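You operate a simulated robot arm through the tools that you are given. There is no shell and no other tool. Be economical: measure what you need, move in short steps, check, and stop when the job is done.

You run a simulated two-armed robot. Do the job below in one go: nothing can be reset, and whatever is moved stays where it is left.

## Task
Restart the line at speed 1 in HAND mode after the emergency stop.
Fine: set mode and speed first; pull the mushroom button out, then CLEAR and ENABLE.

The check looks at the end state, three seconds after you hand in, the way a careful person would. Anything else that was tipped, shoved, dropped, spilled or broken makes it a failure.

## Robot
Two 7-joint arms with two-finger parallel grippers on one trunk, on a base that drives. Base frame: it is fixed to the floor where the robot stands at the start and does not move with it; the origin is under the middle of the robot, x ahead of it, y to its left, z up. Units: cm, rad, N and s.
The left shoulder is at the start at [6.2, 19.7, 87.9], the right one opposite. With the tool pointing down near the work surface each hand reaches from about 30 to 72 cm from the robot's upright axis, wherever it stands, measured 20 degrees to its own side. Places, roughly: clear button [70, -10, 70]; enable button [70, -10, 70]; line display [80, -40, 70]; line mode switch [60, 0, 70]; mushroom button [70, -30, 70]; power switch [60, 30, 70]; speed dial [60, 10, 70]; zero button [80, -40, 60]. Payload 1.57 kg a hand.
The tool frame of a hand sits at the grasp point between the pads (the TCP): z along the fingers, y along the line on which they close. The tips reach 3 cm beyond it. The gripper opens to 11 cm. The fingers are 2.4 cm wide and 1.2 cm thick; the gripper's body (4.8 by 11.2 cm) begins 7.8 cm behind the TCP.
Orientation is that of the tool frame in the base frame, as [roll, pitch, yaw] about the fixed x, y, z axes, in that order (R = Rz(yaw) Ry(pitch) Rx(roll)). With the fingers straight down and closing along the base's y, the tool's x points along the base's -x, its y along +y and its z along -z.

## Interface
- The arms move only by the tool step_arm. It takes "left_motion", "right_motion" or both (then of equal length, played together; a hand with none holds still); each is a list of rows, each an object of numbers (a shift or turn left out is 0, a gripper value left out holds the last): "dx", "dy", "dz": the shift along the tool's x, y, z in cm; "rx", "ry", "rz": the turn, a rotation vector about the tool's x, y, z in rad; "grip": the opening in per cent of the stroke, from 0 (shut) to 100 (fully open). In form: [{"dx": .., "dy": .., "dz": .., "rx": .., "ry": .., "rz": .., "grip": ..}, ...]. A call has 1 to 8 rows; each row is the pose to reach, as a shift and turn from the pose commanded when the call began, along the tool's axes at that moment. A row lasts 0.2 s, in which the tool goes at most 5 cm and 0.15 rad; a call with a longer step from one row to the next is refused whole, and so is a gripper value outside its range. A pose out of reach is approached as far as the arm can. The call stops where the force on the tool passes 40 N (or 10 N more than at its start, if that is more) or the arm is blocked; 0.2 s more then pass. The fingers move at their own pace (about 7.2 cm/s each) and stop on an object; they squeeze with about 31 N. The grip force told is the motor's: it shows also when the fingers shut on nothing. Time passes only in rows, and 0.2 s behind the last, so rows that repeat a pose let the fingers close. It gives the time, the measured TCP pose, the force on the tool (base axes), the opening and the grip force at its end, in the units of the frame above (readings bear some noise), with the torque about the TCP (base axes, N m) and any sound that the robot's microphone picked up.
- Cameras (640 x 400 px; columns grow to the right, rows downward): "scene" is now at [8.65, -1.38, 145.52]; the picture's right is [-0.23, -0.97, 0.00], its down [-0.83, 0.20, -0.52] and it looks along [0.50, -0.12, -0.86] (base axes); focal length 283 px, centre (320, 200). "left" rides on the left gripper at [7, -1.6, -14.1] in its tool frame; the picture's right is [0.23, 0.97, 0.00], its down [-0.85, 0.20, -0.48] and it looks along [-0.47, 0.11, 0.88] (tool axes); focal length 222 px, centre (320, 200). "right" rides on the right gripper at [7, 1.6, -14.2] in its tool frame; the picture's right is [-0.23, 0.97, 0.00], its down [-0.86, -0.20, -0.48] and it looks along [-0.47, -0.11, 0.88] (tool axes); focal length 222 px, centre (320, 200). There is no depth. A picture from a camera that has moved, and an enlarged one, comes with that camera's place and axes in the base frame and with its lens. The place of the scene camera against the robot may be out by one fixed shift of up to 1.8 cm in any direction.
- get_image(camera): a new picture of that camera. The clock stands still meanwhile.
- raise_lower(by): slides the trunk up (or, below 0, down) by that many cm; the arms and the scene camera ride with it, the base frame stays. It gives what a move gives, with no picture.
- roll_base(legs): drives the robot by 1 to 6 legs, each [ahead, left, turn to the left] in cm, cm and rad, along the robot's own axes; the way and the turn of a leg run together, so that a leg with both is an arc; at most 150 cm and 3.142 rad a leg. The arms and the cameras ride along, it lands a little off, and it stops where it bumps. It gives what a move gives.
- turn_head(pan, tilt): turns the head with the scene camera to pan (to the left, within 1.501 rad either way) and tilt (down, from -0.506 to 1.204), counted from straight ahead of the robot. It gives what a move gives.
- enlarge(camera, box): a new picture of the part [left, top, right, bottom] of that camera's present view, enlarged. The clock stands still meanwhile.
- close_job(): hands the job in; it is judged then, once.

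Go step by step. Nothing tells you exact positions but the pictures and the camera data: compare them with the known pose of the tool, close in by small moves and look again before you grip or let go. The budget is 120 turns and 92 pictures, counting those below and the enlarged ones. Unless the task says otherwise, let go and move clear before handing in, and close with one line.

The tools are called after ">>>" by a JSON object that holds its "api" and its "payload". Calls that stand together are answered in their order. step_arm: Moves the arms, as the interface text tells. Its arguments: {"type":"object","properties":{"left_motion":{"type":"array"},"right_motion":{"type":"array"}},"required":[]} The other tools are called the same way: raise_lower (by) slides the trunk up or down; roll_base (legs) drives the base; turn_head (pan, tilt) turns the head that bears the scene camera; get_image (camera) takes a picture; enlarge (camera, box) takes an enlarged picture of a part of a camera's view; close_job () hands the job in.

At the start:

```text
time_s: 0.0
left_tcp_pos: [42.68, 14.12, 84.86]
left_tcp_rot: [-3.14, -0.001, -3.141]
left_wrist_force: [-0.5, -0.3, -0.4]
left_wrist_torque: [-0.02, -0.01, 0.01]
left_finger_gap: 11.0
left_finger_force: 0.1
right_tcp_pos: [38.27, -23.73, 85.57]
right_tcp_rot: [-3.142, 0.0, 3.141]
right_wrist_force: [-0.9, 0.4, -0.4]
right_wrist_torque: [0.0, 0.0, 0.01]
right_finger_gap: 10.96
right_finger_force: 0.1
trunk travel left (down, up): [-47.5, 51.5]
robot x, y, heading: [-0.07, 0.17, 0.0]
head pan, tilt: [-0.237, 1.025]
```

scene: 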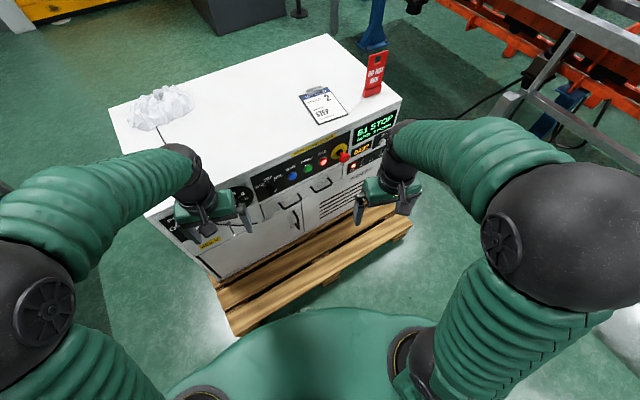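
right: 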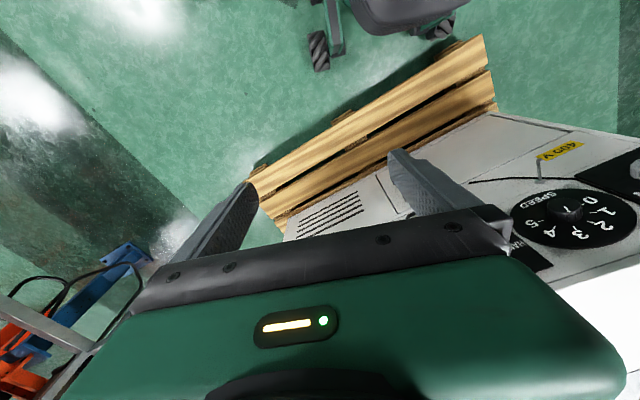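
left: 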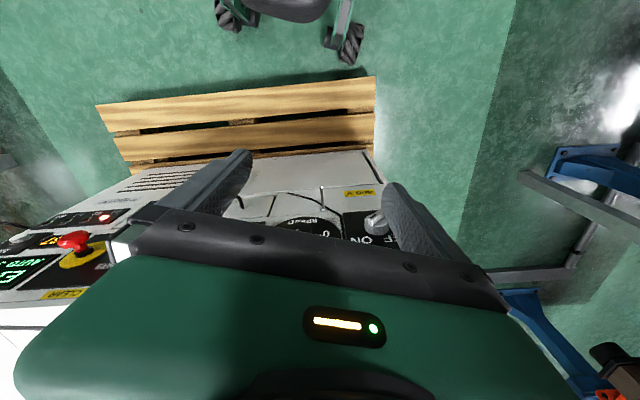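

I see a machine cabinet with a slanted or vertical front panel; the arms partly cover it. I'll take enlarged views of the panel to read labels.

>>> {"api": "enlarge", "payload": {"camera": "scene", "box": [240, 100, 410, 206]}}

>>> {"api": "enlarge", "payload": {"camera": "scene", "box": [140, 150, 300, 250]}}

```text
3.76 times, centred on (325, 153) of scene
camera zoom: at [8.65, -1.38, 145.52], right [-0.23, -0.97, 0.0], down [-0.83, 0.2, -0.52], along [0.5, -0.12, -0.86], focal length 1064 px, centre (301, 377)
```

zoom: 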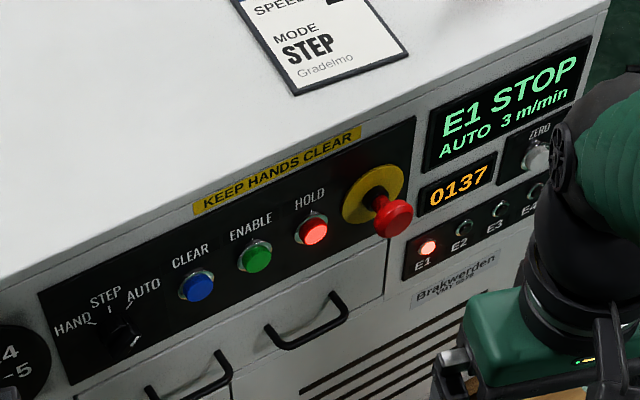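

```text
4.00 times, centred on (220, 200) of scene
camera zoom: at [8.65, -1.38, 145.52], right [-0.23, -0.97, 0.0], down [-0.83, 0.2, -0.52], along [0.5, -0.12, -0.86], focal length 1131 px, centre (720, 200)
```

zoom: 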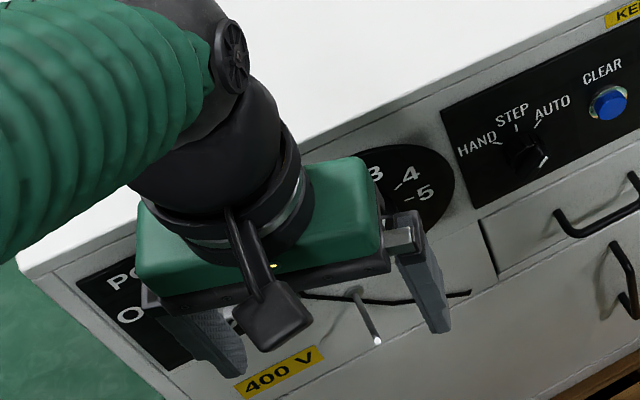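

Panel: power, speed dial, mode knob (HAND/STEP/AUTO), CLEAR, ENABLE, HOLD, mushroom, on a face turned a bit to the right. I'll turn both tools forward to horizontal (first part of the turn).

>>> {"api": "step_arm", "payload": {"left_motion": [{"ry": -0.14}, {"ry": -0.28}, {"ry": -0.42}, {"ry": -0.56}, {"ry": -0.7}, {"ry": -0.84}, {"ry": -0.98}, {"ry": -1.1}], "right_motion": [{"ry": -0.14}, {"ry": -0.28}, {"ry": -0.42}, {"ry": -0.56}, {"ry": -0.7}, {"ry": -0.84}, {"ry": -0.98}, {"ry": -1.1}]}}

```text
time_s: 1.8
left_tcp_pos: [50.45, 10.26, 84.51]
left_tcp_rot: [-3.141, 1.097, -3.141]
left_wrist_force: [0.3, -1.1, -0.2]
left_wrist_torque: [0.01, 0.0, 0.04]
left_finger_gap: 11.01
left_finger_force: 0.1
left hand out of reach, approached as far as the arm can: row 5, 6, 7, 8
right_tcp_pos: [49.9, -30.74, 87.5]
right_tcp_rot: [3.132, 1.098, 3.139]
right_wrist_force: [0.3, -0.4, -0.1]
right_wrist_torque: [0.03, -0.01, 0.05]
right_finger_gap: 10.99
right_finger_force: 0.1
right hand out of reach, approached as far as the arm can: row 4, 5, 6, 7, 8
trunk travel left (down, up): [-47.5, 51.5]
robot x, y, heading: [0.26, 0.15, 0.003]
head pan, tilt: [-0.237, 1.025]
```

The horizontal pose can't be this close to the body, so I'll back the base by 20 cm and finish turning the tools.

>>> {"api": "roll_base", "payload": {"legs": [[-22, 0, 0]]}}

>>> {"api": "turn_head", "payload": {"pan": -0.05, "tilt": 0.75}}

>>> {"api": "get_image", "payload": {"camera": "scene"}}

>>> {"api": "get_image", "payload": {"camera": "right"}}

>>> {"api": "get_image", "payload": {"camera": "left"}}

```text
time_s: 3.5
left_tcp_pos: [28.36, 10.27, 84.62]
left_tcp_rot: [3.137, 1.1, 3.139]
left_wrist_force: [0.4, 1.2, 0.6]
left_wrist_torque: [0.02, -0.02, 0.0]
left_finger_gap: 10.99
left_finger_force: 0.2
right_tcp_pos: [27.58, -30.89, 87.66]
right_tcp_rot: [3.137, 1.099, 3.139]
right_wrist_force: [0.6, 0.2, -0.2]
right_wrist_torque: [0.02, 0.0, 0.01]
right_finger_gap: 10.98
right_finger_force: 0.0
trunk travel left (down, up): [-47.5, 51.5]
robot x, y, heading: [-21.99, 0.05, -0.004]
head pan, tilt: [-0.237, 1.025]
```

```text
time_s: 4.3
left_tcp_pos: [28.4, 10.31, 84.64]
left_tcp_rot: [3.137, 1.099, 3.139]
left_wrist_force: [-0.2, 0.2, 0.6]
left_wrist_torque: [-0.02, 0.03, 0.02]
left_finger_gap: 11.0
left_finger_force: 0.0
right_tcp_pos: [27.71, -31.0, 87.6]
right_tcp_rot: [3.137, 1.097, 3.138]
right_wrist_force: [0.1, 0.5, -0.7]
right_wrist_torque: [-0.02, -0.02, -0.02]
right_finger_gap: 10.99
right_finger_force: 0.0
trunk travel left (down, up): [-47.5, 51.5]
robot x, y, heading: [-21.65, -0.2, 0.002]
head pan, tilt: [-0.051, 0.75]
```

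```text
86 pictures are left
camera scene: at [-11.67, -0.29, 147.6], right [-0.05, -1.0, 0.0], down [-0.68, 0.04, -0.73], along [0.73, -0.04, -0.68], focal length 283 px, centre (320, 200)
```

scene: 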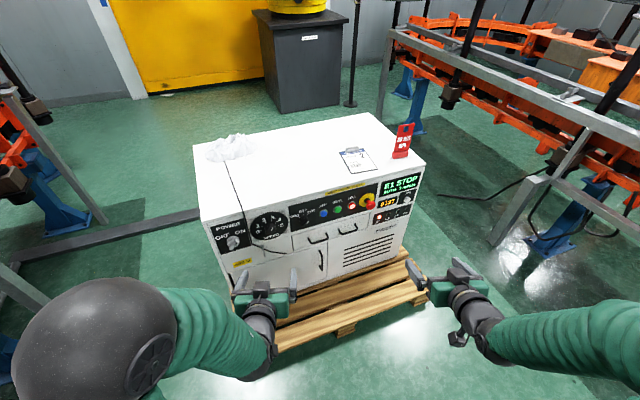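

```text
85 pictures are left
camera right: at [11.86, -29.2, 87.79], right [0.1, 0.97, 0.2], down [-0.04, -0.2, 0.98], along [0.99, -0.11, 0.01], focal length 222 px, centre (320, 200)
```

right: 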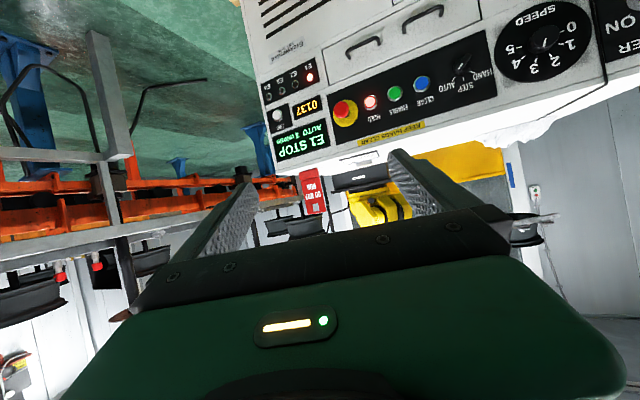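

```text
84 pictures are left
camera left: at [12.51, 8.62, 84.81], right [-0.1, 0.97, -0.2], down [-0.04, 0.2, 0.98], along [0.99, 0.11, 0.02], focal length 222 px, centre (320, 200)
```

left: 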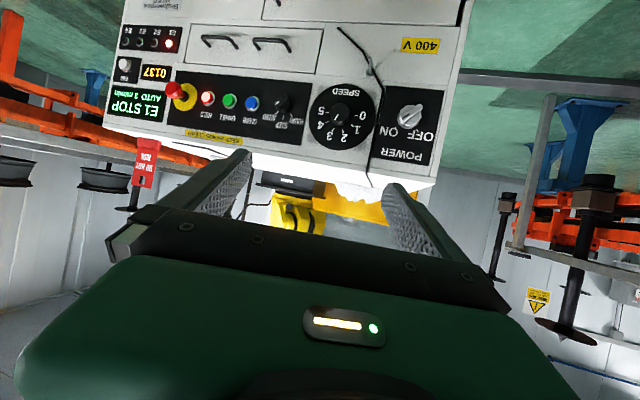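

Triangulating with the two hand cameras: dial ≈ (61,15,66.5), mushroom ≈ (74,-25,66), and the face is yawed about 0.32 rad. I'll square the robot to the face and centre it on the panel.

>>> {"api": "roll_base", "payload": {"legs": [[0, 0, 0.317], [0, -33.5, 0], [14, 0, 0]]}}

>>> {"api": "step_arm", "payload": {"left_motion": [{"ry": -0.12}, {"ry": -0.24}, {"ry": -0.36}, {"ry": -0.47}], "right_motion": [{"ry": -0.12}, {"ry": -0.24}, {"ry": -0.36}, {"ry": -0.47}]}}

>>> {"api": "get_image", "payload": {"camera": "scene"}}

>>> {"api": "get_image", "payload": {"camera": "right"}}

>>> {"api": "get_image", "payload": {"camera": "left"}}

```text
time_s: 8.4
left_tcp_pos: [46.51, -2.27, 84.7]
left_tcp_rot: [3.137, 1.099, -2.832]
left_wrist_force: [-0.3, 0.8, 0.7]
left_wrist_torque: [-0.03, 0.01, -0.01]
left_finger_gap: 11.0
left_finger_force: 0.1
right_tcp_pos: [58.38, -41.68, 87.61]
right_tcp_rot: [3.134, 1.1, -2.835]
right_wrist_force: [0.6, 0.3, 0.3]
right_wrist_torque: [0.02, 0.01, -0.01]
right_finger_gap: 10.99
right_finger_force: 0.1
trunk travel left (down, up): [-47.5, 51.5]
robot x, y, heading: [1.21, -27.28, 0.312]
head pan, tilt: [-0.051, 0.75]
```

```text
time_s: 9.4
left_tcp_pos: [46.39, -2.09, 84.75]
left_tcp_rot: [0.642, 1.57, 0.954]
left_wrist_force: [0.8, 0.6, 0.5]
left_wrist_torque: [0.02, 0.0, -0.02]
left_finger_gap: 10.99
left_finger_force: 0.1
left hand out of reach, approached as far as the arm can: row 1, 2
right_tcp_pos: [60.74, -42.17, 98.46]
right_tcp_rot: [2.816, 1.566, 3.132]
right_wrist_force: [0.3, -0.8, 0.9]
right_wrist_torque: [-0.03, 0.02, -0.03]
right_finger_gap: 11.01
right_finger_force: 0.0
right hand out of reach, approached as far as the arm can: row 1, 2, 3, 4
trunk travel left (down, up): [-47.5, 51.5]
robot x, y, heading: [1.45, -27.43, 0.309]
head pan, tilt: [-0.051, 0.75]
```

```text
83 pictures are left
camera scene: at [11.68, -24.16, 147.6], right [0.26, -0.97, 0.0], down [-0.66, -0.18, -0.73], along [0.7, 0.19, -0.68], focal length 283 px, centre (320, 200)
```

scene: 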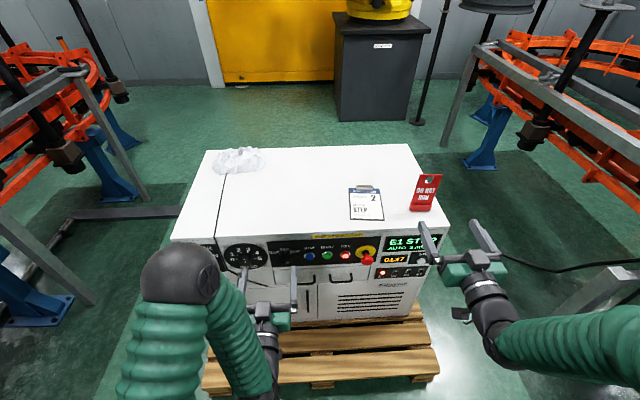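

```text
82 pictures are left
camera right: at [46.79, -44.82, 91.57], right [-0.3, 0.93, 0.23], down [-0.39, -0.34, 0.86], along [0.87, 0.17, 0.46], focal length 222 px, centre (320, 200)
```

right: 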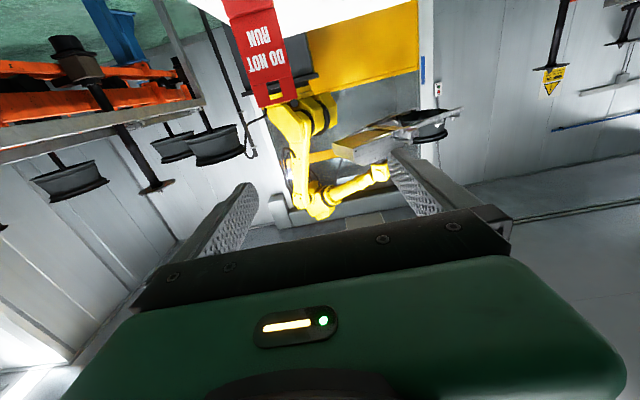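

```text
81 pictures are left
camera left: at [33.37, -8.13, 77.67], right [-0.3, 0.93, -0.23], down [-0.52, 0.04, 0.85], along [0.8, 0.37, 0.47], focal length 222 px, centre (320, 200)
```

left: 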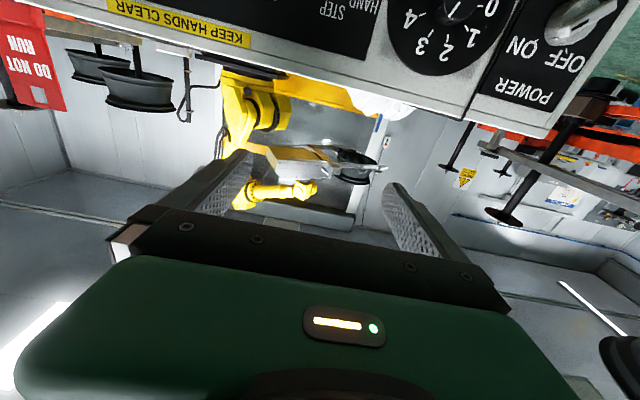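

Hands are now horizontal and square to the panel. I'll move the left hand in front of the dial and lower the right hand, staying well off the face.

>>> {"api": "step_arm", "payload": {"left_motion": [{"dx": 3.6, "dy": 2.4}, {"dx": 7.2, "dy": 4.8}, {"dx": 10.8, "dy": 7.2}, {"dx": 14.4, "dy": 9.6}, {"dx": 18, "dy": 12}, {"dx": 18, "dy": 12}], "right_motion": [{"dx": 4, "dy": 2}, {"dx": 8, "dy": 4}, {"dx": 12, "dy": 6}, {"dx": 16, "dy": 8}, {"dx": 20, "dy": 10}, {"dx": 20, "dy": 10}]}}

>>> {"api": "get_image", "payload": {"camera": "left"}}

>>> {"api": "get_image", "payload": {"camera": "right"}}

```text
time_s: 10.8
left_tcp_pos: [46.81, -1.66, 69.09]
left_tcp_rot: [1.798, 1.529, 2.169]
left_wrist_force: [0.4, -0.2, 0.5]
left_wrist_torque: [0.02, -0.03, 0.05]
left_finger_gap: 10.99
left_finger_force: 0.1
left hand out of reach, approached as far as the arm can: row 1, 2, 3, 4, 5, 6
right_tcp_pos: [61.22, -37.34, 98.7]
right_tcp_rot: [2.752, 1.566, 3.065]
right_wrist_force: [-0.3, -0.2, -0.2]
right_wrist_torque: [0.04, 0.02, -0.01]
right_finger_gap: 10.99
right_finger_force: 0.0
right hand out of reach, approached as far as the arm can: row 1, 2, 3, 4, 5, 6
trunk travel left (down, up): [-47.5, 51.5]
robot x, y, heading: [1.53, -27.49, 0.314]
head pan, tilt: [-0.051, 0.75]
```

```text
80 pictures are left
camera left: at [33.95, -8.11, 62.13], right [-0.36, 0.91, -0.19], down [-0.5, -0.02, 0.87], along [0.79, 0.4, 0.46], focal length 222 px, centre (320, 200)
```

left: 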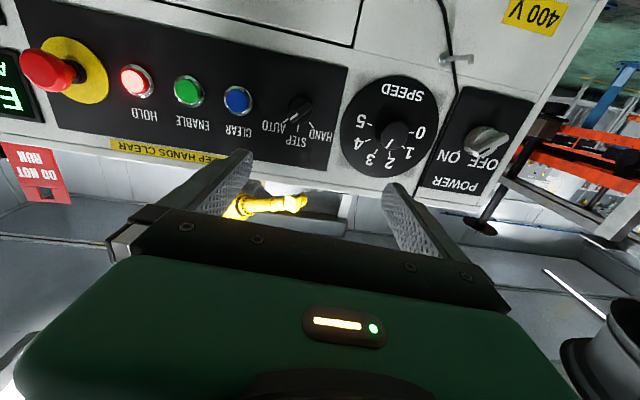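

```text
79 pictures are left
camera right: at [47.25, -40.03, 91.62], right [-0.3, 0.93, 0.23], down [-0.39, -0.34, 0.86], along [0.87, 0.17, 0.46], focal length 222 px, centre (320, 200)
```

right: 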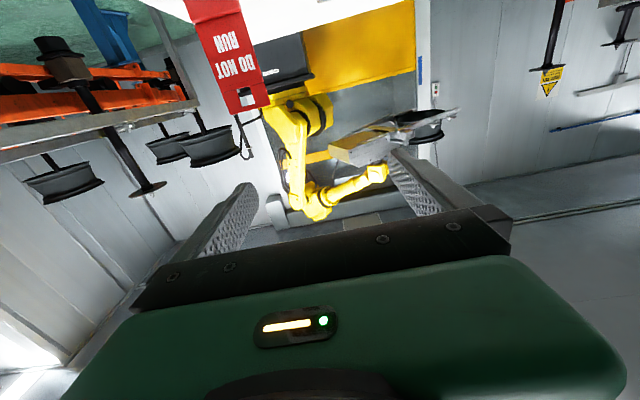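

Both arms are too folded here. I'll back the base off another 14 cm, so the hands can extend forward.

>>> {"api": "roll_base", "payload": {"legs": [[-14, 0, 0]]}}

>>> {"api": "step_arm", "payload": {"left_motion": [{"dz": 3}, {"dz": 6}, {"dz": 9}, {"dz": 12}, {"dz": 12}], "right_motion": [{"dz": 3}, {"dz": 6}, {"dz": 9}, {"dz": 12}, {"dz": 12}]}}

```text
time_s: 12.1
left_tcp_pos: [33.5, -5.86, 69.15]
left_tcp_rot: [1.795, 1.531, 2.164]
left_wrist_force: [-0.8, 0.5, 1.0]
left_wrist_torque: [-0.01, 0.0, 0.02]
left_finger_gap: 11.01
left_finger_force: 0.0
right_tcp_pos: [48.02, -41.55, 98.52]
right_tcp_rot: [2.764, 1.566, 3.077]
right_wrist_force: [0.3, 0.6, -0.5]
right_wrist_torque: [0.0, 0.03, -0.05]
right_finger_gap: 11.01
right_finger_force: 0.1
trunk travel left (down, up): [-47.5, 51.5]
robot x, y, heading: [-11.51, -31.59, 0.313]
head pan, tilt: [-0.051, 0.75]
```

```text
time_s: 13.3
left_tcp_pos: [44.77, -1.61, 69.05]
left_tcp_rot: [1.774, 1.524, 2.153]
left_wrist_force: [-0.5, -0.4, 0.1]
left_wrist_torque: [0.0, 0.02, 0.0]
left_finger_gap: 10.99
left_finger_force: 0.0
right_tcp_pos: [54.77, -39.56, 103.39]
right_tcp_rot: [2.646, 1.566, 2.959]
right_wrist_force: [-0.7, 0.5, 0.3]
right_wrist_torque: [-0.04, -0.01, 0.01]
right_finger_gap: 11.01
right_finger_force: 0.1
right hand out of reach, approached as far as the arm can: row 1, 2, 3, 4, 5
trunk travel left (down, up): [-47.5, 51.5]
robot x, y, heading: [-11.58, -31.69, 0.316]
head pan, tilt: [-0.051, 0.75]
```

The left hand moves freely now. I'll try bringing the right hand down, and shift the left hand to the dial.

>>> {"api": "step_arm", "payload": {"left_motion": [{"dy": 2}, {"dy": 4}, {"dy": 6}, {"dy": 8}, {"dy": 8}, {"dy": 8}, {"dy": 8}], "right_motion": [{"dx": 4}, {"dx": 8}, {"dx": 12}, {"dx": 16}, {"dx": 20}, {"dx": 20}, {"dx": 20}]}}

>>> {"api": "get_image", "payload": {"camera": "scene"}}

```text
time_s: 14.9
left_tcp_pos: [43.95, 0.73, 69.81]
left_tcp_rot: [1.77, 1.506, 2.184]
left_wrist_force: [-0.2, 0.3, 0.6]
left_wrist_torque: [-0.01, 0.02, 0.0]
left_finger_gap: 11.02
left_finger_force: 0.1
left hand out of reach, approached as far as the arm can: row 1, 2, 3, 4, 5, 6, 7
right_tcp_pos: [47.99, -41.72, 98.48]
right_tcp_rot: [2.77, 1.566, 3.082]
right_wrist_force: [0.0, 0.2, 0.0]
right_wrist_torque: [-0.05, -0.01, 0.03]
right_finger_gap: 11.02
right_finger_force: 0.0
right hand out of reach, approached as far as the arm can: row 1, 2, 3, 4, 5, 6, 7
trunk travel left (down, up): [-47.5, 51.5]
robot x, y, heading: [-11.45, -31.46, 0.308]
head pan, tilt: [-0.051, 0.75]
```

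```text
78 pictures are left
camera scene: at [-1.56, -28.41, 147.6], right [0.26, -0.97, 0.0], down [-0.66, -0.18, -0.73], along [0.7, 0.19, -0.68], focal length 283 px, centre (320, 200)
```

scene: 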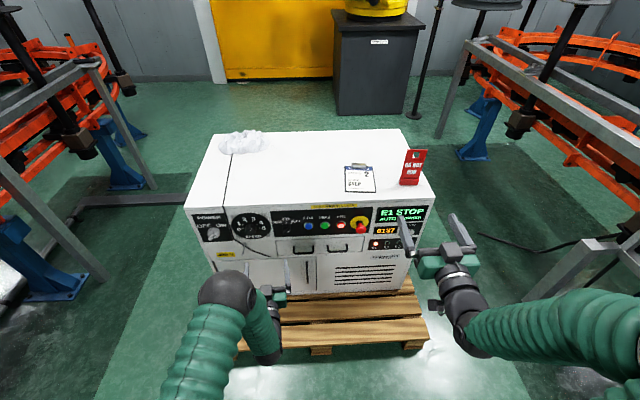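

The right arm seems stuck in an awkward wrist posture. I'll tip it back down by 0.6 rad, to free it, then lower it.

>>> {"api": "step_arm", "payload": {"right_motion": [{"ry": 0.12}, {"ry": 0.24}, {"ry": 0.36}, {"ry": 0.48}, {"ry": 0.6}, {"ry": 0.6, "dz": 3}, {"ry": 0.6, "dz": 6}]}}

>>> {"api": "step_arm", "payload": {"right_motion": [{"dx": 3.3, "dz": 2.3}, {"dx": 6.6, "dz": 4.6}, {"dx": 9.9, "dz": 6.9}, {"dx": 13.2, "dz": 9.2}]}}

```text
time_s: 16.5
left_tcp_pos: [44.01, 0.57, 69.8]
left_tcp_rot: [1.789, 1.506, 2.202]
left_wrist_force: [-1.3, -0.2, -1.1]
left_wrist_torque: [0.02, 0.01, -0.01]
left_finger_gap: 10.99
left_finger_force: 0.1
right_tcp_pos: [53.67, -39.96, 98.52]
right_tcp_rot: [3.136, 0.963, -2.833]
right_wrist_force: [-0.7, -0.7, 0.5]
right_wrist_torque: [0.0, 0.05, 0.02]
right_finger_gap: 10.99
right_finger_force: 0.1
trunk travel left (down, up): [-47.5, 51.5]
robot x, y, heading: [-11.51, -31.97, 0.315]
head pan, tilt: [-0.051, 0.75]
```

```text
time_s: 17.5
left_tcp_pos: [43.94, 0.84, 69.86]
left_tcp_rot: [1.772, 1.508, 2.187]
left_wrist_force: [0.7, 0.0, -0.2]
left_wrist_torque: [-0.04, 0.02, 0.01]
left_finger_gap: 11.02
left_finger_force: 0.1
right_tcp_pos: [48.99, -42.82, 87.88]
right_tcp_rot: [3.14, 0.967, -2.827]
right_wrist_force: [-0.2, -0.9, -0.4]
right_wrist_torque: [0.03, -0.03, 0.02]
right_finger_gap: 11.01
right_finger_force: 0.1
right hand out of reach, approached as far as the arm can: row 2, 3, 4
trunk travel left (down, up): [-47.5, 51.5]
robot x, y, heading: [-11.61, -31.81, 0.313]
head pan, tilt: [-0.051, 0.75]
```

>>> {"api": "step_arm", "payload": {"right_motion": [{"dx": -2.3, "dz": 3.3}, {"dx": -4.6, "dz": 6.6}, {"dx": -6.9, "dz": 9.9}, {"dx": -3.6, "dz": 12.2}, {"dx": -0.3, "dz": 14.5}, {"dx": 3, "dz": 16.8}, {"dx": 6.3, "dz": 19.1}, {"dx": 6.3, "dz": 19.1}]}}

>>> {"api": "get_image", "payload": {"camera": "right"}}

```text
time_s: 19.3
left_tcp_pos: [43.96, 0.81, 69.85]
left_tcp_rot: [1.771, 1.506, 2.185]
left_wrist_force: [0.0, -0.7, -0.9]
left_wrist_torque: [-0.01, -0.01, -0.01]
left_finger_gap: 10.98
left_finger_force: 0.0
right_tcp_pos: [50.07, -43.77, 88.65]
right_tcp_rot: [3.138, 0.968, -2.831]
right_wrist_force: [0.6, -0.1, -1.1]
right_wrist_torque: [0.0, -0.02, 0.0]
right_finger_gap: 10.98
right_finger_force: 0.0
right hand out of reach, approached as far as the arm can: row 1, 2, 3, 4, 5, 6, 7, 8
trunk travel left (down, up): [-47.5, 51.5]
robot x, y, heading: [-11.47, -31.62, 0.312]
head pan, tilt: [-0.051, 0.75]
```

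```text
77 pictures are left
camera right: at [34.83, -46.87, 90.84], right [-0.18, 0.97, 0.19], down [0.15, -0.16, 0.98], along [0.97, 0.2, -0.12], focal length 222 px, centre (320, 200)
```

right: 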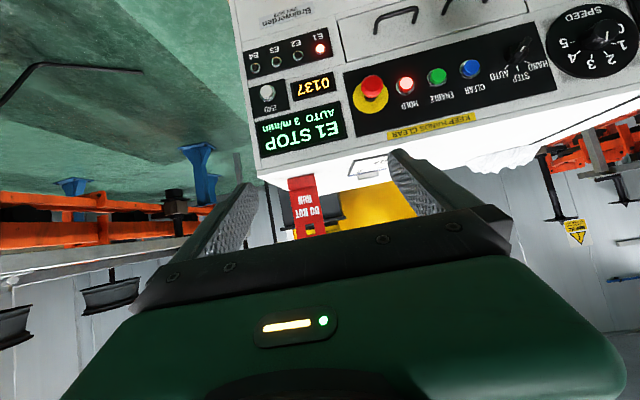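

The wrist bend seems the limit: forearms point down while the tool is horizontal. I'll lower the trunk so the shoulders sit near panel height, which makes a horizontal tool natural.

>>> {"api": "raise_lower", "payload": {"by": -28}}

>>> {"api": "step_arm", "payload": {"left_motion": [{"dx": -4}, {"dx": -8}, {"dx": -12}, {"dx": -16}, {"dx": -20}, {"dx": -20}], "right_motion": [{"dx": -2.3, "dz": 3.3}, {"dx": -4.6, "dz": 6.6}, {"dx": -6.9, "dz": 9.9}, {"dx": -6.9, "dz": 9.9}, {"dx": -6.9, "dz": 9.9}, {"dx": -6.9, "dz": 9.9}]}}

>>> {"api": "get_image", "payload": {"camera": "scene"}}

```text
time_s: 22.2
left_tcp_pos: [43.96, 0.77, 41.91]
left_tcp_rot: [1.767, 1.506, 2.182]
left_wrist_force: [0.6, 0.6, -1.2]
left_wrist_torque: [-0.02, 0.03, -0.02]
left_finger_gap: 10.99
left_finger_force: 0.0
right_tcp_pos: [50.09, -43.77, 60.6]
right_tcp_rot: [3.138, 0.967, -2.831]
right_wrist_force: [-0.6, -0.6, -0.8]
right_wrist_torque: [-0.01, 0.01, 0.04]
right_finger_gap: 11.01
right_finger_force: 0.1
trunk travel left (down, up): [-19.5, 79.5]
robot x, y, heading: [-11.53, -31.33, 0.311]
head pan, tilt: [-0.051, 0.75]
```

```text
time_s: 23.6
left_tcp_pos: [44.64, -0.11, 61.9]
left_tcp_rot: [1.779, 1.508, 2.192]
left_wrist_force: [0.3, -0.2, -0.5]
left_wrist_torque: [0.04, -0.03, -0.02]
left_finger_gap: 11.0
left_finger_force: 0.0
right_tcp_pos: [54.79, -43.57, 65.51]
right_tcp_rot: [3.137, 0.968, -2.831]
right_wrist_force: [0.3, -0.6, -0.5]
right_wrist_torque: [0.02, 0.0, 0.01]
right_finger_gap: 11.01
right_finger_force: 0.1
right hand out of reach, approached as far as the arm can: row 1, 2, 3, 4, 5, 6
trunk travel left (down, up): [-19.5, 79.5]
robot x, y, heading: [-11.32, -31.73, 0.314]
head pan, tilt: [-0.051, 0.75]
```

```text
76 pictures are left
camera scene: at [-1.61, -28.41, 119.59], right [0.26, -0.97, 0.0], down [-0.66, -0.18, -0.73], along [0.7, 0.19, -0.68], focal length 283 px, centre (320, 200)
```

scene: 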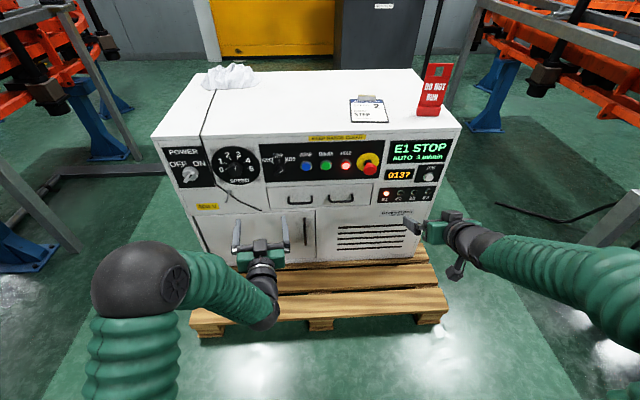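

The left arm now moves well near panel height; I'll plan to use only the left hand and shift the base sideways as needed. First I test its range: level it up, straighten its orientation, and look.

>>> {"api": "step_arm", "payload": {"left_motion": [{"dx": -2.5, "dz": 2.5}, {"dx": -5, "dz": 5}, {"dx": -5, "dz": 8}, {"dx": -5, "dz": 8}]}}

>>> {"api": "get_image", "payload": {"camera": "left"}}

```text
time_s: 24.6
left_tcp_pos: [52.21, 2.75, 66.66]
left_tcp_rot: [1.764, 1.507, 2.178]
left_wrist_force: [0.5, 0.5, -0.3]
left_wrist_torque: [0.01, 0.02, 0.01]
left_finger_gap: 10.99
left_finger_force: 0.0
right_tcp_pos: [54.86, -43.66, 65.62]
right_tcp_rot: [3.138, 0.967, -2.831]
right_wrist_force: [0.0, -0.4, -0.3]
right_wrist_torque: [0.0, 0.01, 0.0]
right_finger_gap: 10.99
right_finger_force: 0.0
trunk travel left (down, up): [-19.5, 79.5]
robot x, y, heading: [-11.9, -31.75, 0.314]
head pan, tilt: [-0.051, 0.75]
```

```text
75 pictures are left
camera left: at [39.52, -4.12, 59.74], right [-0.4, 0.9, -0.17], down [-0.49, -0.06, 0.87], along [0.78, 0.43, 0.46], focal length 222 px, centre (320, 200)
```

left: 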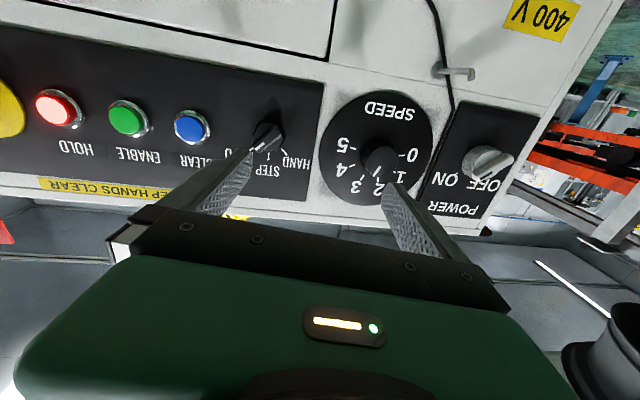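

>>> {"api": "step_arm", "payload": {"left_motion": [{"rx": 0.097, "ry": -0.012, "rz": -0.063}, {"rx": 0.097, "ry": -0.012, "rz": -0.063}]}}

>>> {"api": "enlarge", "payload": {"camera": "left", "box": [200, 60, 440, 210]}}

>>> {"api": "enlarge", "payload": {"camera": "scene", "box": [150, 120, 320, 226]}}

```text
time_s: 25.2
left_tcp_pos: [52.71, 0.87, 66.93]
left_tcp_rot: [-3.013, 1.564, -2.68]
left_wrist_force: [-0.9, -0.6, -0.1]
left_wrist_torque: [-0.03, -0.02, -0.03]
left_finger_gap: 10.98
left_finger_force: 0.1
left hand out of reach, approached as far as the arm can: row 1, 2
right_tcp_pos: [54.71, -43.64, 65.43]
right_tcp_rot: [3.14, 0.966, -2.83]
right_wrist_force: [-0.3, 0.1, -1.4]
right_wrist_torque: [0.0, 0.02, 0.0]
right_finger_gap: 10.99
right_finger_force: 0.0
trunk travel left (down, up): [-19.5, 79.5]
robot x, y, heading: [-11.64, -31.76, 0.312]
head pan, tilt: [-0.051, 0.75]
```

```text
2.67 times, centred on (320, 135) of left
camera zoom: at [39.72, -5.38, 59.98], right [-0.32, 0.92, -0.23], down [-0.51, 0.03, 0.86], along [0.8, 0.39, 0.46], focal length 592 px, centre (320, 373)
```

zoom: 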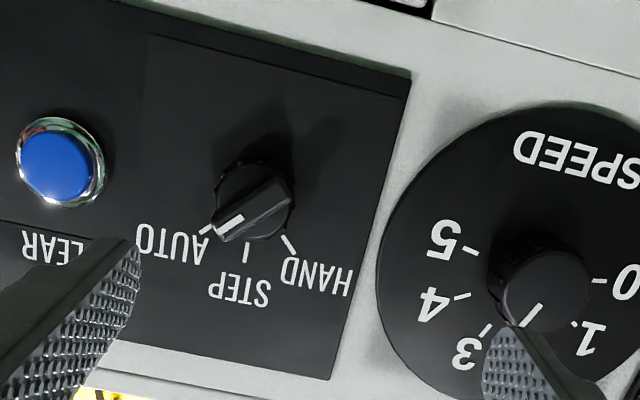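

```text
3.76 times, centred on (235, 173) of scene
camera zoom: at [-1.58, -28.38, 119.59], right [0.26, -0.97, 0.0], down [-0.66, -0.18, -0.73], along [0.7, 0.19, -0.68], focal length 1064 px, centre (640, 302)
```

zoom: 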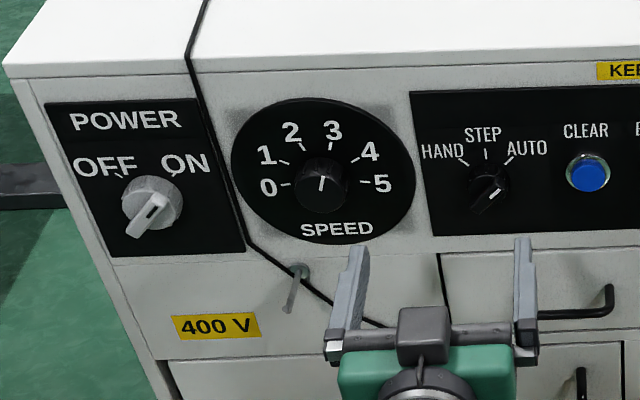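

Dial points at 3, mode knob at AUTO, power is ON. The left hand seems limited to about 11 cm left of the robot's midline when square, so I'll shift the base left to put the dial well within reach.

>>> {"api": "roll_base", "payload": {"legs": [[-3, 17, 0.005]]}}

>>> {"api": "step_arm", "payload": {"left_motion": [{"rz": 0.12}, {"rz": 0.24}, {"rz": 0.36}, {"rz": 0.48}, {"rz": 0.6}, {"rz": 0.63}]}}

>>> {"api": "get_image", "payload": {"camera": "left"}}

```text
time_s: 26.6
left_tcp_pos: [44.51, 15.91, 67.03]
left_tcp_rot: [2.663, 1.563, 3.004]
left_wrist_force: [0.3, -0.2, 0.3]
left_wrist_torque: [0.01, -0.01, 0.04]
left_finger_gap: 10.99
left_finger_force: 0.1
right_tcp_pos: [46.97, -28.55, 65.41]
right_tcp_rot: [3.135, 0.967, -2.83]
right_wrist_force: [0.5, -0.7, -0.2]
right_wrist_torque: [0.02, -0.01, 0.01]
right_finger_gap: 11.0
right_finger_force: 0.0
trunk travel left (down, up): [-19.5, 79.5]
robot x, y, heading: [-19.07, -16.65, 0.32]
head pan, tilt: [-0.051, 0.75]
```

```text
time_s: 28.0
left_tcp_pos: [44.5, 16.15, 67.01]
left_tcp_rot: [1.582, 0.94, 1.919]
left_wrist_force: [0.4, 0.5, -0.1]
left_wrist_torque: [0.0, 0.0, 0.04]
left_finger_gap: 10.97
left_finger_force: 0.1
right_tcp_pos: [46.68, -28.27, 65.48]
right_tcp_rot: [3.138, 0.967, -2.825]
right_wrist_force: [-0.4, 0.7, 0.5]
right_wrist_torque: [-0.03, 0.01, -0.02]
right_finger_gap: 10.98
right_finger_force: 0.1
trunk travel left (down, up): [-19.5, 79.5]
robot x, y, heading: [-19.37, -16.7, 0.319]
head pan, tilt: [-0.051, 0.75]
```

```text
72 pictures are left
camera left: at [30.06, 13.93, 60.4], right [-0.3, 0.87, 0.39], down [-0.33, -0.48, 0.81], along [0.89, 0.12, 0.44], focal length 222 px, centre (320, 200)
```

left: 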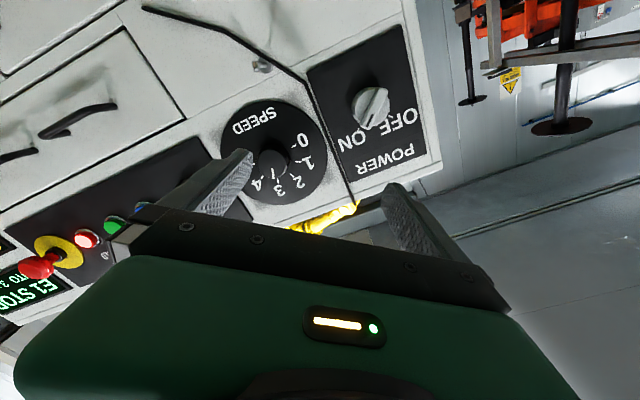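

>>> {"api": "step_arm", "payload": {"left_motion": [{"dx": -1.2, "dy": -1.8, "dz": 1}, {"dx": -2.4, "dy": -3.6, "dz": 3}, {"dx": -3.53, "dy": -5.35, "dz": 5}, {"dx": -3.53, "dy": -5.35, "dz": 5}]}}

>>> {"api": "get_image", "payload": {"camera": "left"}}

>>> {"api": "enlarge", "payload": {"camera": "scene", "box": [200, 110, 424, 250]}}

```text
time_s: 29.0
left_tcp_pos: [51.3, 11.73, 66.73]
left_tcp_rot: [1.58, 0.941, 1.919]
left_wrist_force: [0.0, 0.0, -0.3]
left_wrist_torque: [-0.01, -0.02, 0.01]
left_finger_gap: 11.0
left_finger_force: 0.0
right_tcp_pos: [46.75, -28.36, 65.51]
right_tcp_rot: [3.138, 0.969, -2.825]
right_wrist_force: [0.2, -0.3, 0.5]
right_wrist_torque: [0.03, -0.02, 0.01]
right_finger_gap: 11.01
right_finger_force: 0.1
trunk travel left (down, up): [-19.5, 79.5]
robot x, y, heading: [-19.92, -16.5, 0.316]
head pan, tilt: [-0.051, 0.75]
```

```text
71 pictures are left
camera left: at [36.88, 9.57, 60.12], right [-0.31, 0.87, 0.39], down [-0.33, -0.48, 0.81], along [0.89, 0.12, 0.44], focal length 222 px, centre (320, 200)
```

left: 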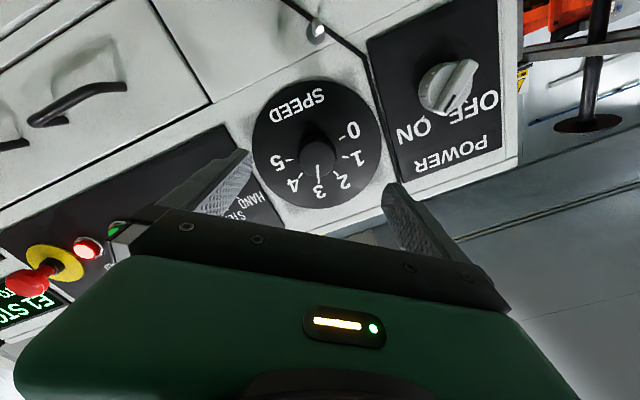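

```text
2.86 times, centred on (312, 180) of scene
camera zoom: at [-9.6, -13.42, 119.6], right [0.26, -0.96, 0.0], down [-0.66, -0.18, -0.73], along [0.7, 0.19, -0.68], focal length 808 px, centre (343, 257)
```

zoom: 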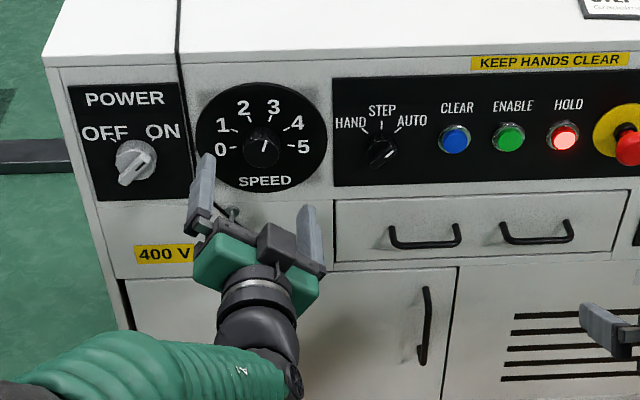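

The dial knob lies right on the tool axis. I'll partly close the fingers and advance 5 cm.

>>> {"api": "step_arm", "payload": {"left_motion": [{"grip": 60}, {"dz": 1.5}, {"dz": 3}, {"dz": 4.5}, {"dz": 5.2}, {"dz": 5.2}]}}

>>> {"api": "get_image", "payload": {"camera": "left"}}

>>> {"api": "enlarge", "payload": {"camera": "scene", "box": [230, 110, 390, 210]}}

```text
time_s: 30.4
left_tcp_pos: [56.1, 13.45, 66.73]
left_tcp_rot: [1.579, 0.942, 1.921]
left_wrist_force: [0.1, -0.8, -0.2]
left_wrist_torque: [-0.01, 0.02, 0.02]
left_finger_gap: 6.59
left_finger_force: 0.0
right_tcp_pos: [46.77, -28.32, 65.52]
right_tcp_rot: [3.138, 0.968, -2.826]
right_wrist_force: [-0.6, 0.0, 0.5]
right_wrist_torque: [-0.01, -0.01, 0.03]
right_finger_gap: 11.0
right_finger_force: 0.0
trunk travel left (down, up): [-19.5, 79.5]
robot x, y, heading: [-19.69, -16.71, 0.317]
head pan, tilt: [-0.051, 0.75]
```

```text
69 pictures are left
camera left: at [41.79, 11.34, 60.09], right [-0.3, 0.87, 0.39], down [-0.33, -0.48, 0.81], along [0.89, 0.12, 0.44], focal length 222 px, centre (320, 200)
```

left: 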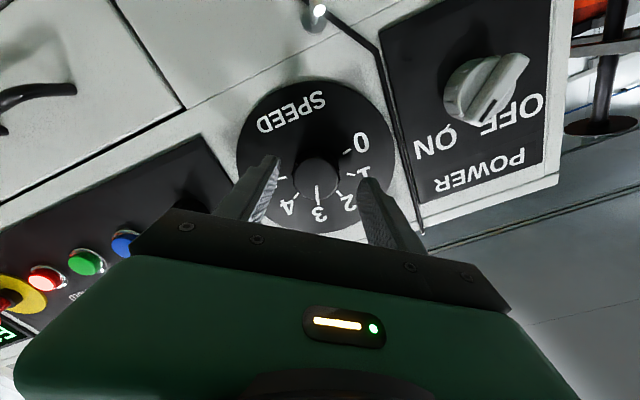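

```text
4.00 times, centred on (310, 160) of scene
camera zoom: at [-9.58, -13.41, 119.59], right [0.26, -0.96, 0.0], down [-0.66, -0.18, -0.73], along [0.7, 0.19, -0.68], focal length 1131 px, centre (360, 360)
```

zoom: 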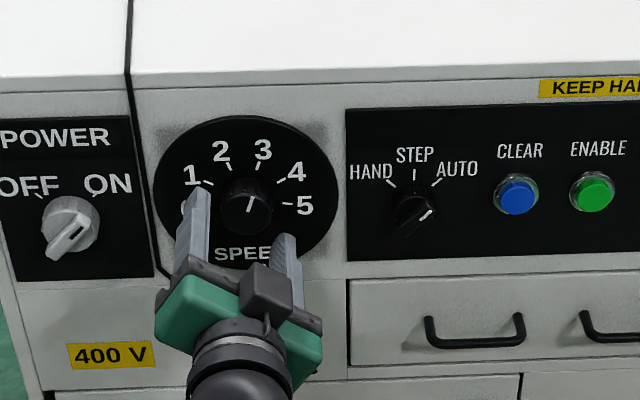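

Knob front is ~1 cm beyond the fingertips. Advance 2.4 cm more and look.

>>> {"api": "step_arm", "payload": {"left_motion": [{"dz": 0.8}, {"dz": 1.6}, {"dz": 2.4}, {"dz": 2.4}]}}

>>> {"api": "enlarge", "payload": {"camera": "left", "box": [200, 60, 440, 210]}}

>>> {"api": "enlarge", "payload": {"camera": "scene", "box": [250, 120, 346, 180]}}

```text
time_s: 31.4
left_tcp_pos: [58.41, 14.42, 66.62]
left_tcp_rot: [1.582, 0.939, 1.919]
left_wrist_force: [-4.1, 0.0, -1.9]
left_wrist_torque: [0.05, 0.11, -0.18]
left_finger_gap: 6.62
left_finger_force: 0.0
right_tcp_pos: [46.73, -28.38, 65.53]
right_tcp_rot: [3.139, 0.968, -2.825]
right_wrist_force: [0.6, 0.1, 0.3]
right_wrist_torque: [-0.01, 0.06, 0.0]
right_finger_gap: 10.99
right_finger_force: 0.0
trunk travel left (down, up): [-19.5, 79.5]
robot x, y, heading: [-19.62, -16.92, 0.319]
head pan, tilt: [-0.051, 0.75]
```

```text
2.67 times, centred on (320, 135) of left
camera zoom: at [44.05, 12.1, 60.04], right [-0.3, 0.87, 0.39], down [-0.33, -0.48, 0.81], along [0.89, 0.12, 0.44], focal length 592 px, centre (320, 373)
```

zoom: 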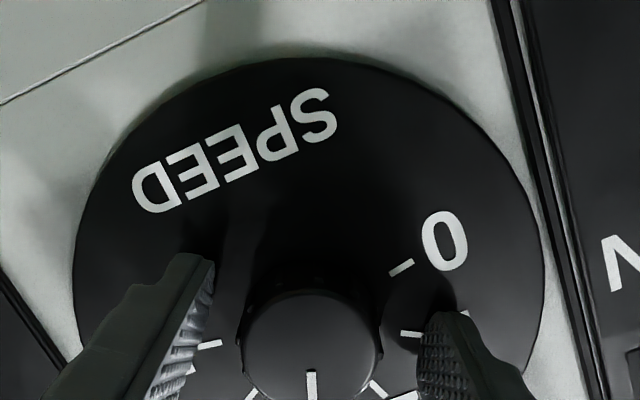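

```text
6.67 times, centred on (298, 150) of scene
camera zoom: at [-9.6, -13.4, 119.59], right [0.26, -0.96, 0.0], down [-0.66, -0.18, -0.73], along [0.7, 0.19, -0.68], focal length 1885 px, centre (467, 533)
```

zoom: 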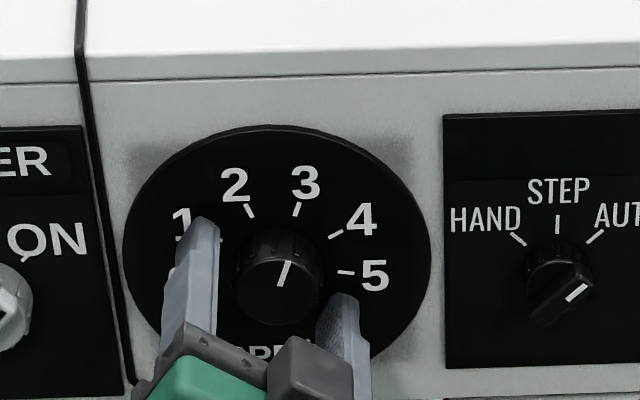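

Fingertips just reach the plate around the knob. Back off 0.4 cm, and close.

>>> {"api": "step_arm", "payload": {"left_motion": [{"dz": -0.4}, {"dz": -0.4, "grip": 25}, {"dz": -0.4, "grip": 0}, {"dz": -0.4, "grip": 0}, {"dz": -0.4, "grip": 0}]}}

>>> {"api": "enlarge", "payload": {"camera": "scene", "box": [250, 120, 346, 180]}}

```text
time_s: 32.6
left_tcp_pos: [58.16, 13.95, 66.61]
left_tcp_rot: [1.584, 0.94, 1.92]
left_wrist_force: [1.1, -7.7, -4.0]
left_wrist_torque: [0.02, -0.02, -0.43]
left_finger_gap: 4.07
left_finger_force: 45.1
right_tcp_pos: [46.74, -28.38, 65.53]
right_tcp_rot: [3.135, 0.967, -2.828]
right_wrist_force: [0.0, 0.4, 0.0]
right_wrist_torque: [0.02, -0.01, -0.01]
right_finger_gap: 11.0
right_finger_force: 0.1
trunk travel left (down, up): [-19.5, 79.5]
robot x, y, heading: [-19.27, -16.78, 0.319]
head pan, tilt: [-0.051, 0.75]
```

```text
6.67 times, centred on (298, 150) of scene
camera zoom: at [-9.44, -13.54, 119.58], right [0.26, -0.96, 0.0], down [-0.66, -0.18, -0.73], along [0.7, 0.19, -0.68], focal length 1885 px, centre (467, 533)
```

zoom: 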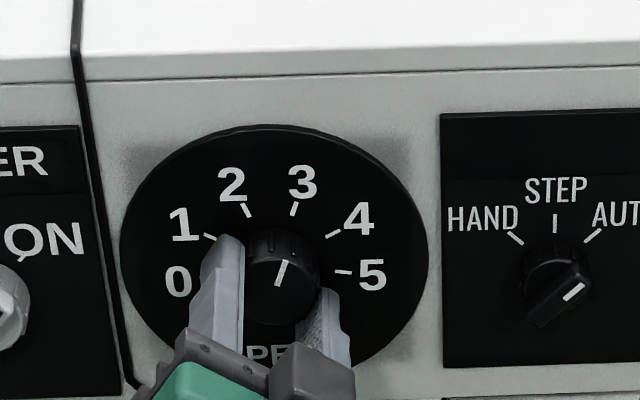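

Knob is held firmly (4.07 cm). Tick spacing looks like ~45–48°, so 3→1 is ~92° CCW. Turning 1.1 rad first.

>>> {"api": "step_arm", "payload": {"left_motion": [{"rz": -0.14}, {"rz": -0.28}, {"rz": -0.42}, {"rz": -0.56}, {"rz": -0.7}, {"rz": -0.84}, {"rz": -0.98}, {"rz": -1.1}]}}

>>> {"api": "enlarge", "payload": {"camera": "scene", "box": [250, 120, 346, 180]}}

>>> {"api": "get_image", "payload": {"camera": "scene"}}

```text
time_s: 34.4
left_tcp_pos: [58.24, 13.52, 66.44]
left_tcp_rot: [-1.59, 1.102, -1.254]
left_wrist_force: [16.9, -22.6, -3.3]
left_wrist_torque: [-0.12, 0.54, -1.06]
left_finger_gap: 4.07
left_finger_force: 45.1
right_tcp_pos: [46.96, -28.55, 65.3]
right_tcp_rot: [3.134, 0.969, -2.83]
right_wrist_force: [-1.0, 0.3, -0.3]
right_wrist_torque: [0.01, 0.0, 0.0]
right_finger_gap: 11.01
right_finger_force: 0.1
trunk travel left (down, up): [-19.5, 79.5]
robot x, y, heading: [-19.38, -16.45, 0.316]
head pan, tilt: [-0.051, 0.75]
```

```text
6.67 times, centred on (298, 150) of scene
camera zoom: at [-9.2, -13.89, 119.57], right [0.26, -0.96, -0.01], down [-0.66, -0.18, -0.73], along [0.7, 0.2, -0.69], focal length 1885 px, centre (467, 533)
```

zoom: 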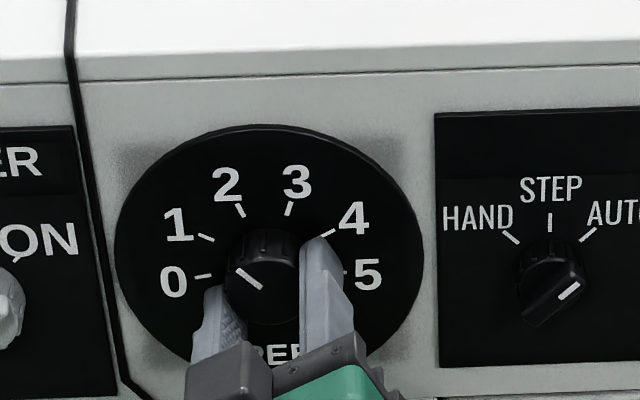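

```text
63 pictures are left
camera scene: at [-9.2, -13.89, 119.57], right [0.26, -0.96, -0.01], down [-0.66, -0.18, -0.73], along [0.7, 0.2, -0.69], focal length 283 px, centre (320, 200)
```

scene: 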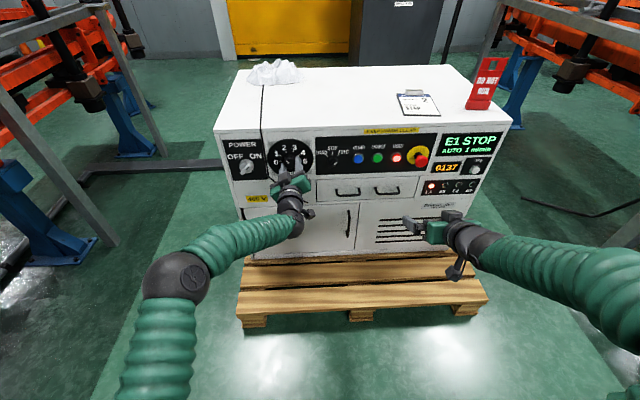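

Display reads about 1 already, but the pointer still needs ~25° to the tick. There's side load, so I relieve it 0.5 cm to the right and turn further.

>>> {"api": "step_arm", "payload": {"left_motion": [{"dx": 0.22, "dy": -0.45}, {"dx": 0.22, "dy": -0.45, "rz": -0.12}, {"dx": 0.22, "dy": -0.45, "rz": -0.24}, {"dx": 0.22, "dy": -0.45, "rz": -0.36}, {"dx": 0.22, "dy": -0.45, "rz": -0.45}, {"dx": 0.22, "dy": -0.45, "rz": -0.45}]}}

>>> {"api": "enlarge", "payload": {"camera": "scene", "box": [250, 120, 346, 180]}}

>>> {"api": "enlarge", "payload": {"camera": "scene", "box": [410, 120, 506, 180]}}

```text
time_s: 35.5
left_tcp_pos: [58.27, 13.59, 66.77]
left_tcp_rot: [-1.604, 0.704, -1.245]
left_wrist_force: [-0.8, -0.1, -2.6]
left_wrist_torque: [0.07, -0.18, -0.96]
left_finger_gap: 4.08
left_finger_force: 44.9
left hand out of reach, approached as far as the arm can: row 4, 5
right_tcp_pos: [46.43, -28.17, 65.65]
right_tcp_rot: [-3.141, 0.969, -2.824]
right_wrist_force: [-0.3, 0.8, 0.2]
right_wrist_torque: [-0.01, 0.02, -0.01]
right_finger_gap: 10.97
right_finger_force: 0.0
trunk travel left (down, up): [-19.5, 79.5]
robot x, y, heading: [-19.98, -16.8, 0.318]
head pan, tilt: [-0.051, 0.75]
stopped in row 5 (left hand): the force on the tool passed its limit at 54 N (the readings are from after the stop); the commanded pose is now the measured one
```

```text
6.67 times, centred on (298, 150) of scene
camera zoom: at [-9.64, -13.3, 119.6], right [0.26, -0.96, 0.0], down [-0.66, -0.18, -0.73], along [0.7, 0.19, -0.68], focal length 1885 px, centre (467, 533)
```

zoom: 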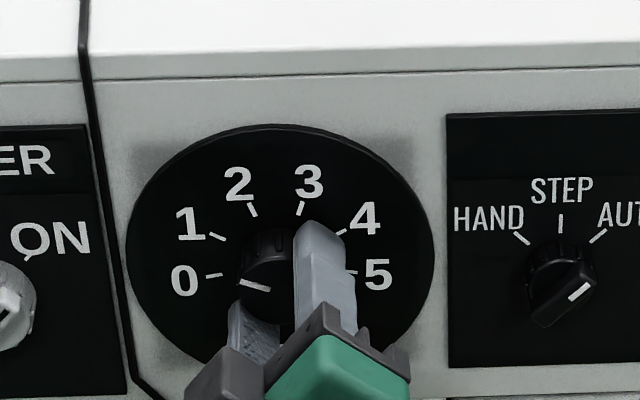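

```text
6.67 times, centred on (458, 150) of scene
camera zoom: at [-9.64, -13.3, 119.6], right [0.26, -0.96, 0.0], down [-0.66, -0.18, -0.73], along [0.7, 0.19, -0.68], focal length 1885 px, centre (-600, 533)
```

zoom: 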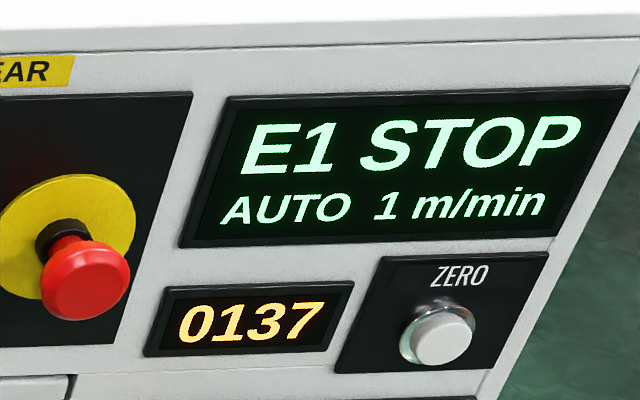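

Display shows 1, pointer ~4° short of the tick. I'll release and check where the knob rests.

>>> {"api": "step_arm", "payload": {"left_motion": [{"grip": 60}, {"grip": 60}, {"grip": 60, "dz": -2}, {"grip": 60, "dz": -5}, {"grip": 60, "dz": -8}, {"grip": 60, "dz": -8}]}}

>>> {"api": "enlarge", "payload": {"camera": "scene", "box": [250, 120, 346, 180]}}

>>> {"api": "get_image", "payload": {"camera": "left"}}

```text
time_s: 37.0
left_tcp_pos: [50.76, 10.71, 67.17]
left_tcp_rot: [-1.617, 0.705, -1.243]
left_wrist_force: [0.0, -0.3, 0.0]
left_wrist_torque: [-0.02, 0.01, 0.04]
left_finger_gap: 6.59
left_finger_force: 0.0
right_tcp_pos: [46.64, -28.2, 65.63]
right_tcp_rot: [-3.141, 0.971, -2.822]
right_wrist_force: [0.9, 0.5, -0.4]
right_wrist_torque: [-0.03, 0.01, -0.03]
right_finger_gap: 11.01
right_finger_force: 0.0
trunk travel left (down, up): [-19.5, 79.5]
robot x, y, heading: [-19.53, -16.67, 0.319]
head pan, tilt: [-0.051, 0.75]
```

```text
6.67 times, centred on (298, 150) of scene
camera zoom: at [-9.67, -13.36, 119.59], right [0.27, -0.96, 0.0], down [-0.66, -0.18, -0.73], along [0.7, 0.19, -0.68], focal length 1885 px, centre (467, 533)
```

zoom: 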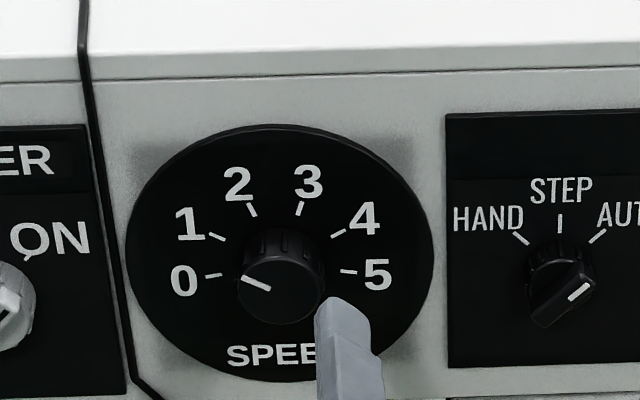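

```text
59 pictures are left
camera left: at [39.58, -0.35, 64.25], right [-0.19, 0.42, -0.89], down [-0.71, 0.57, 0.42], along [0.68, 0.71, 0.19], focal length 222 px, centre (320, 200)
```

left: 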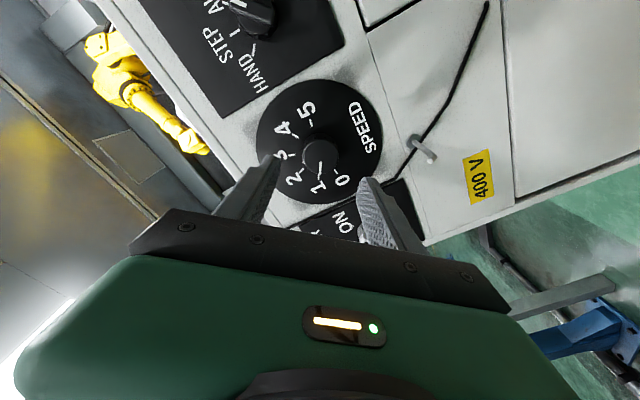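

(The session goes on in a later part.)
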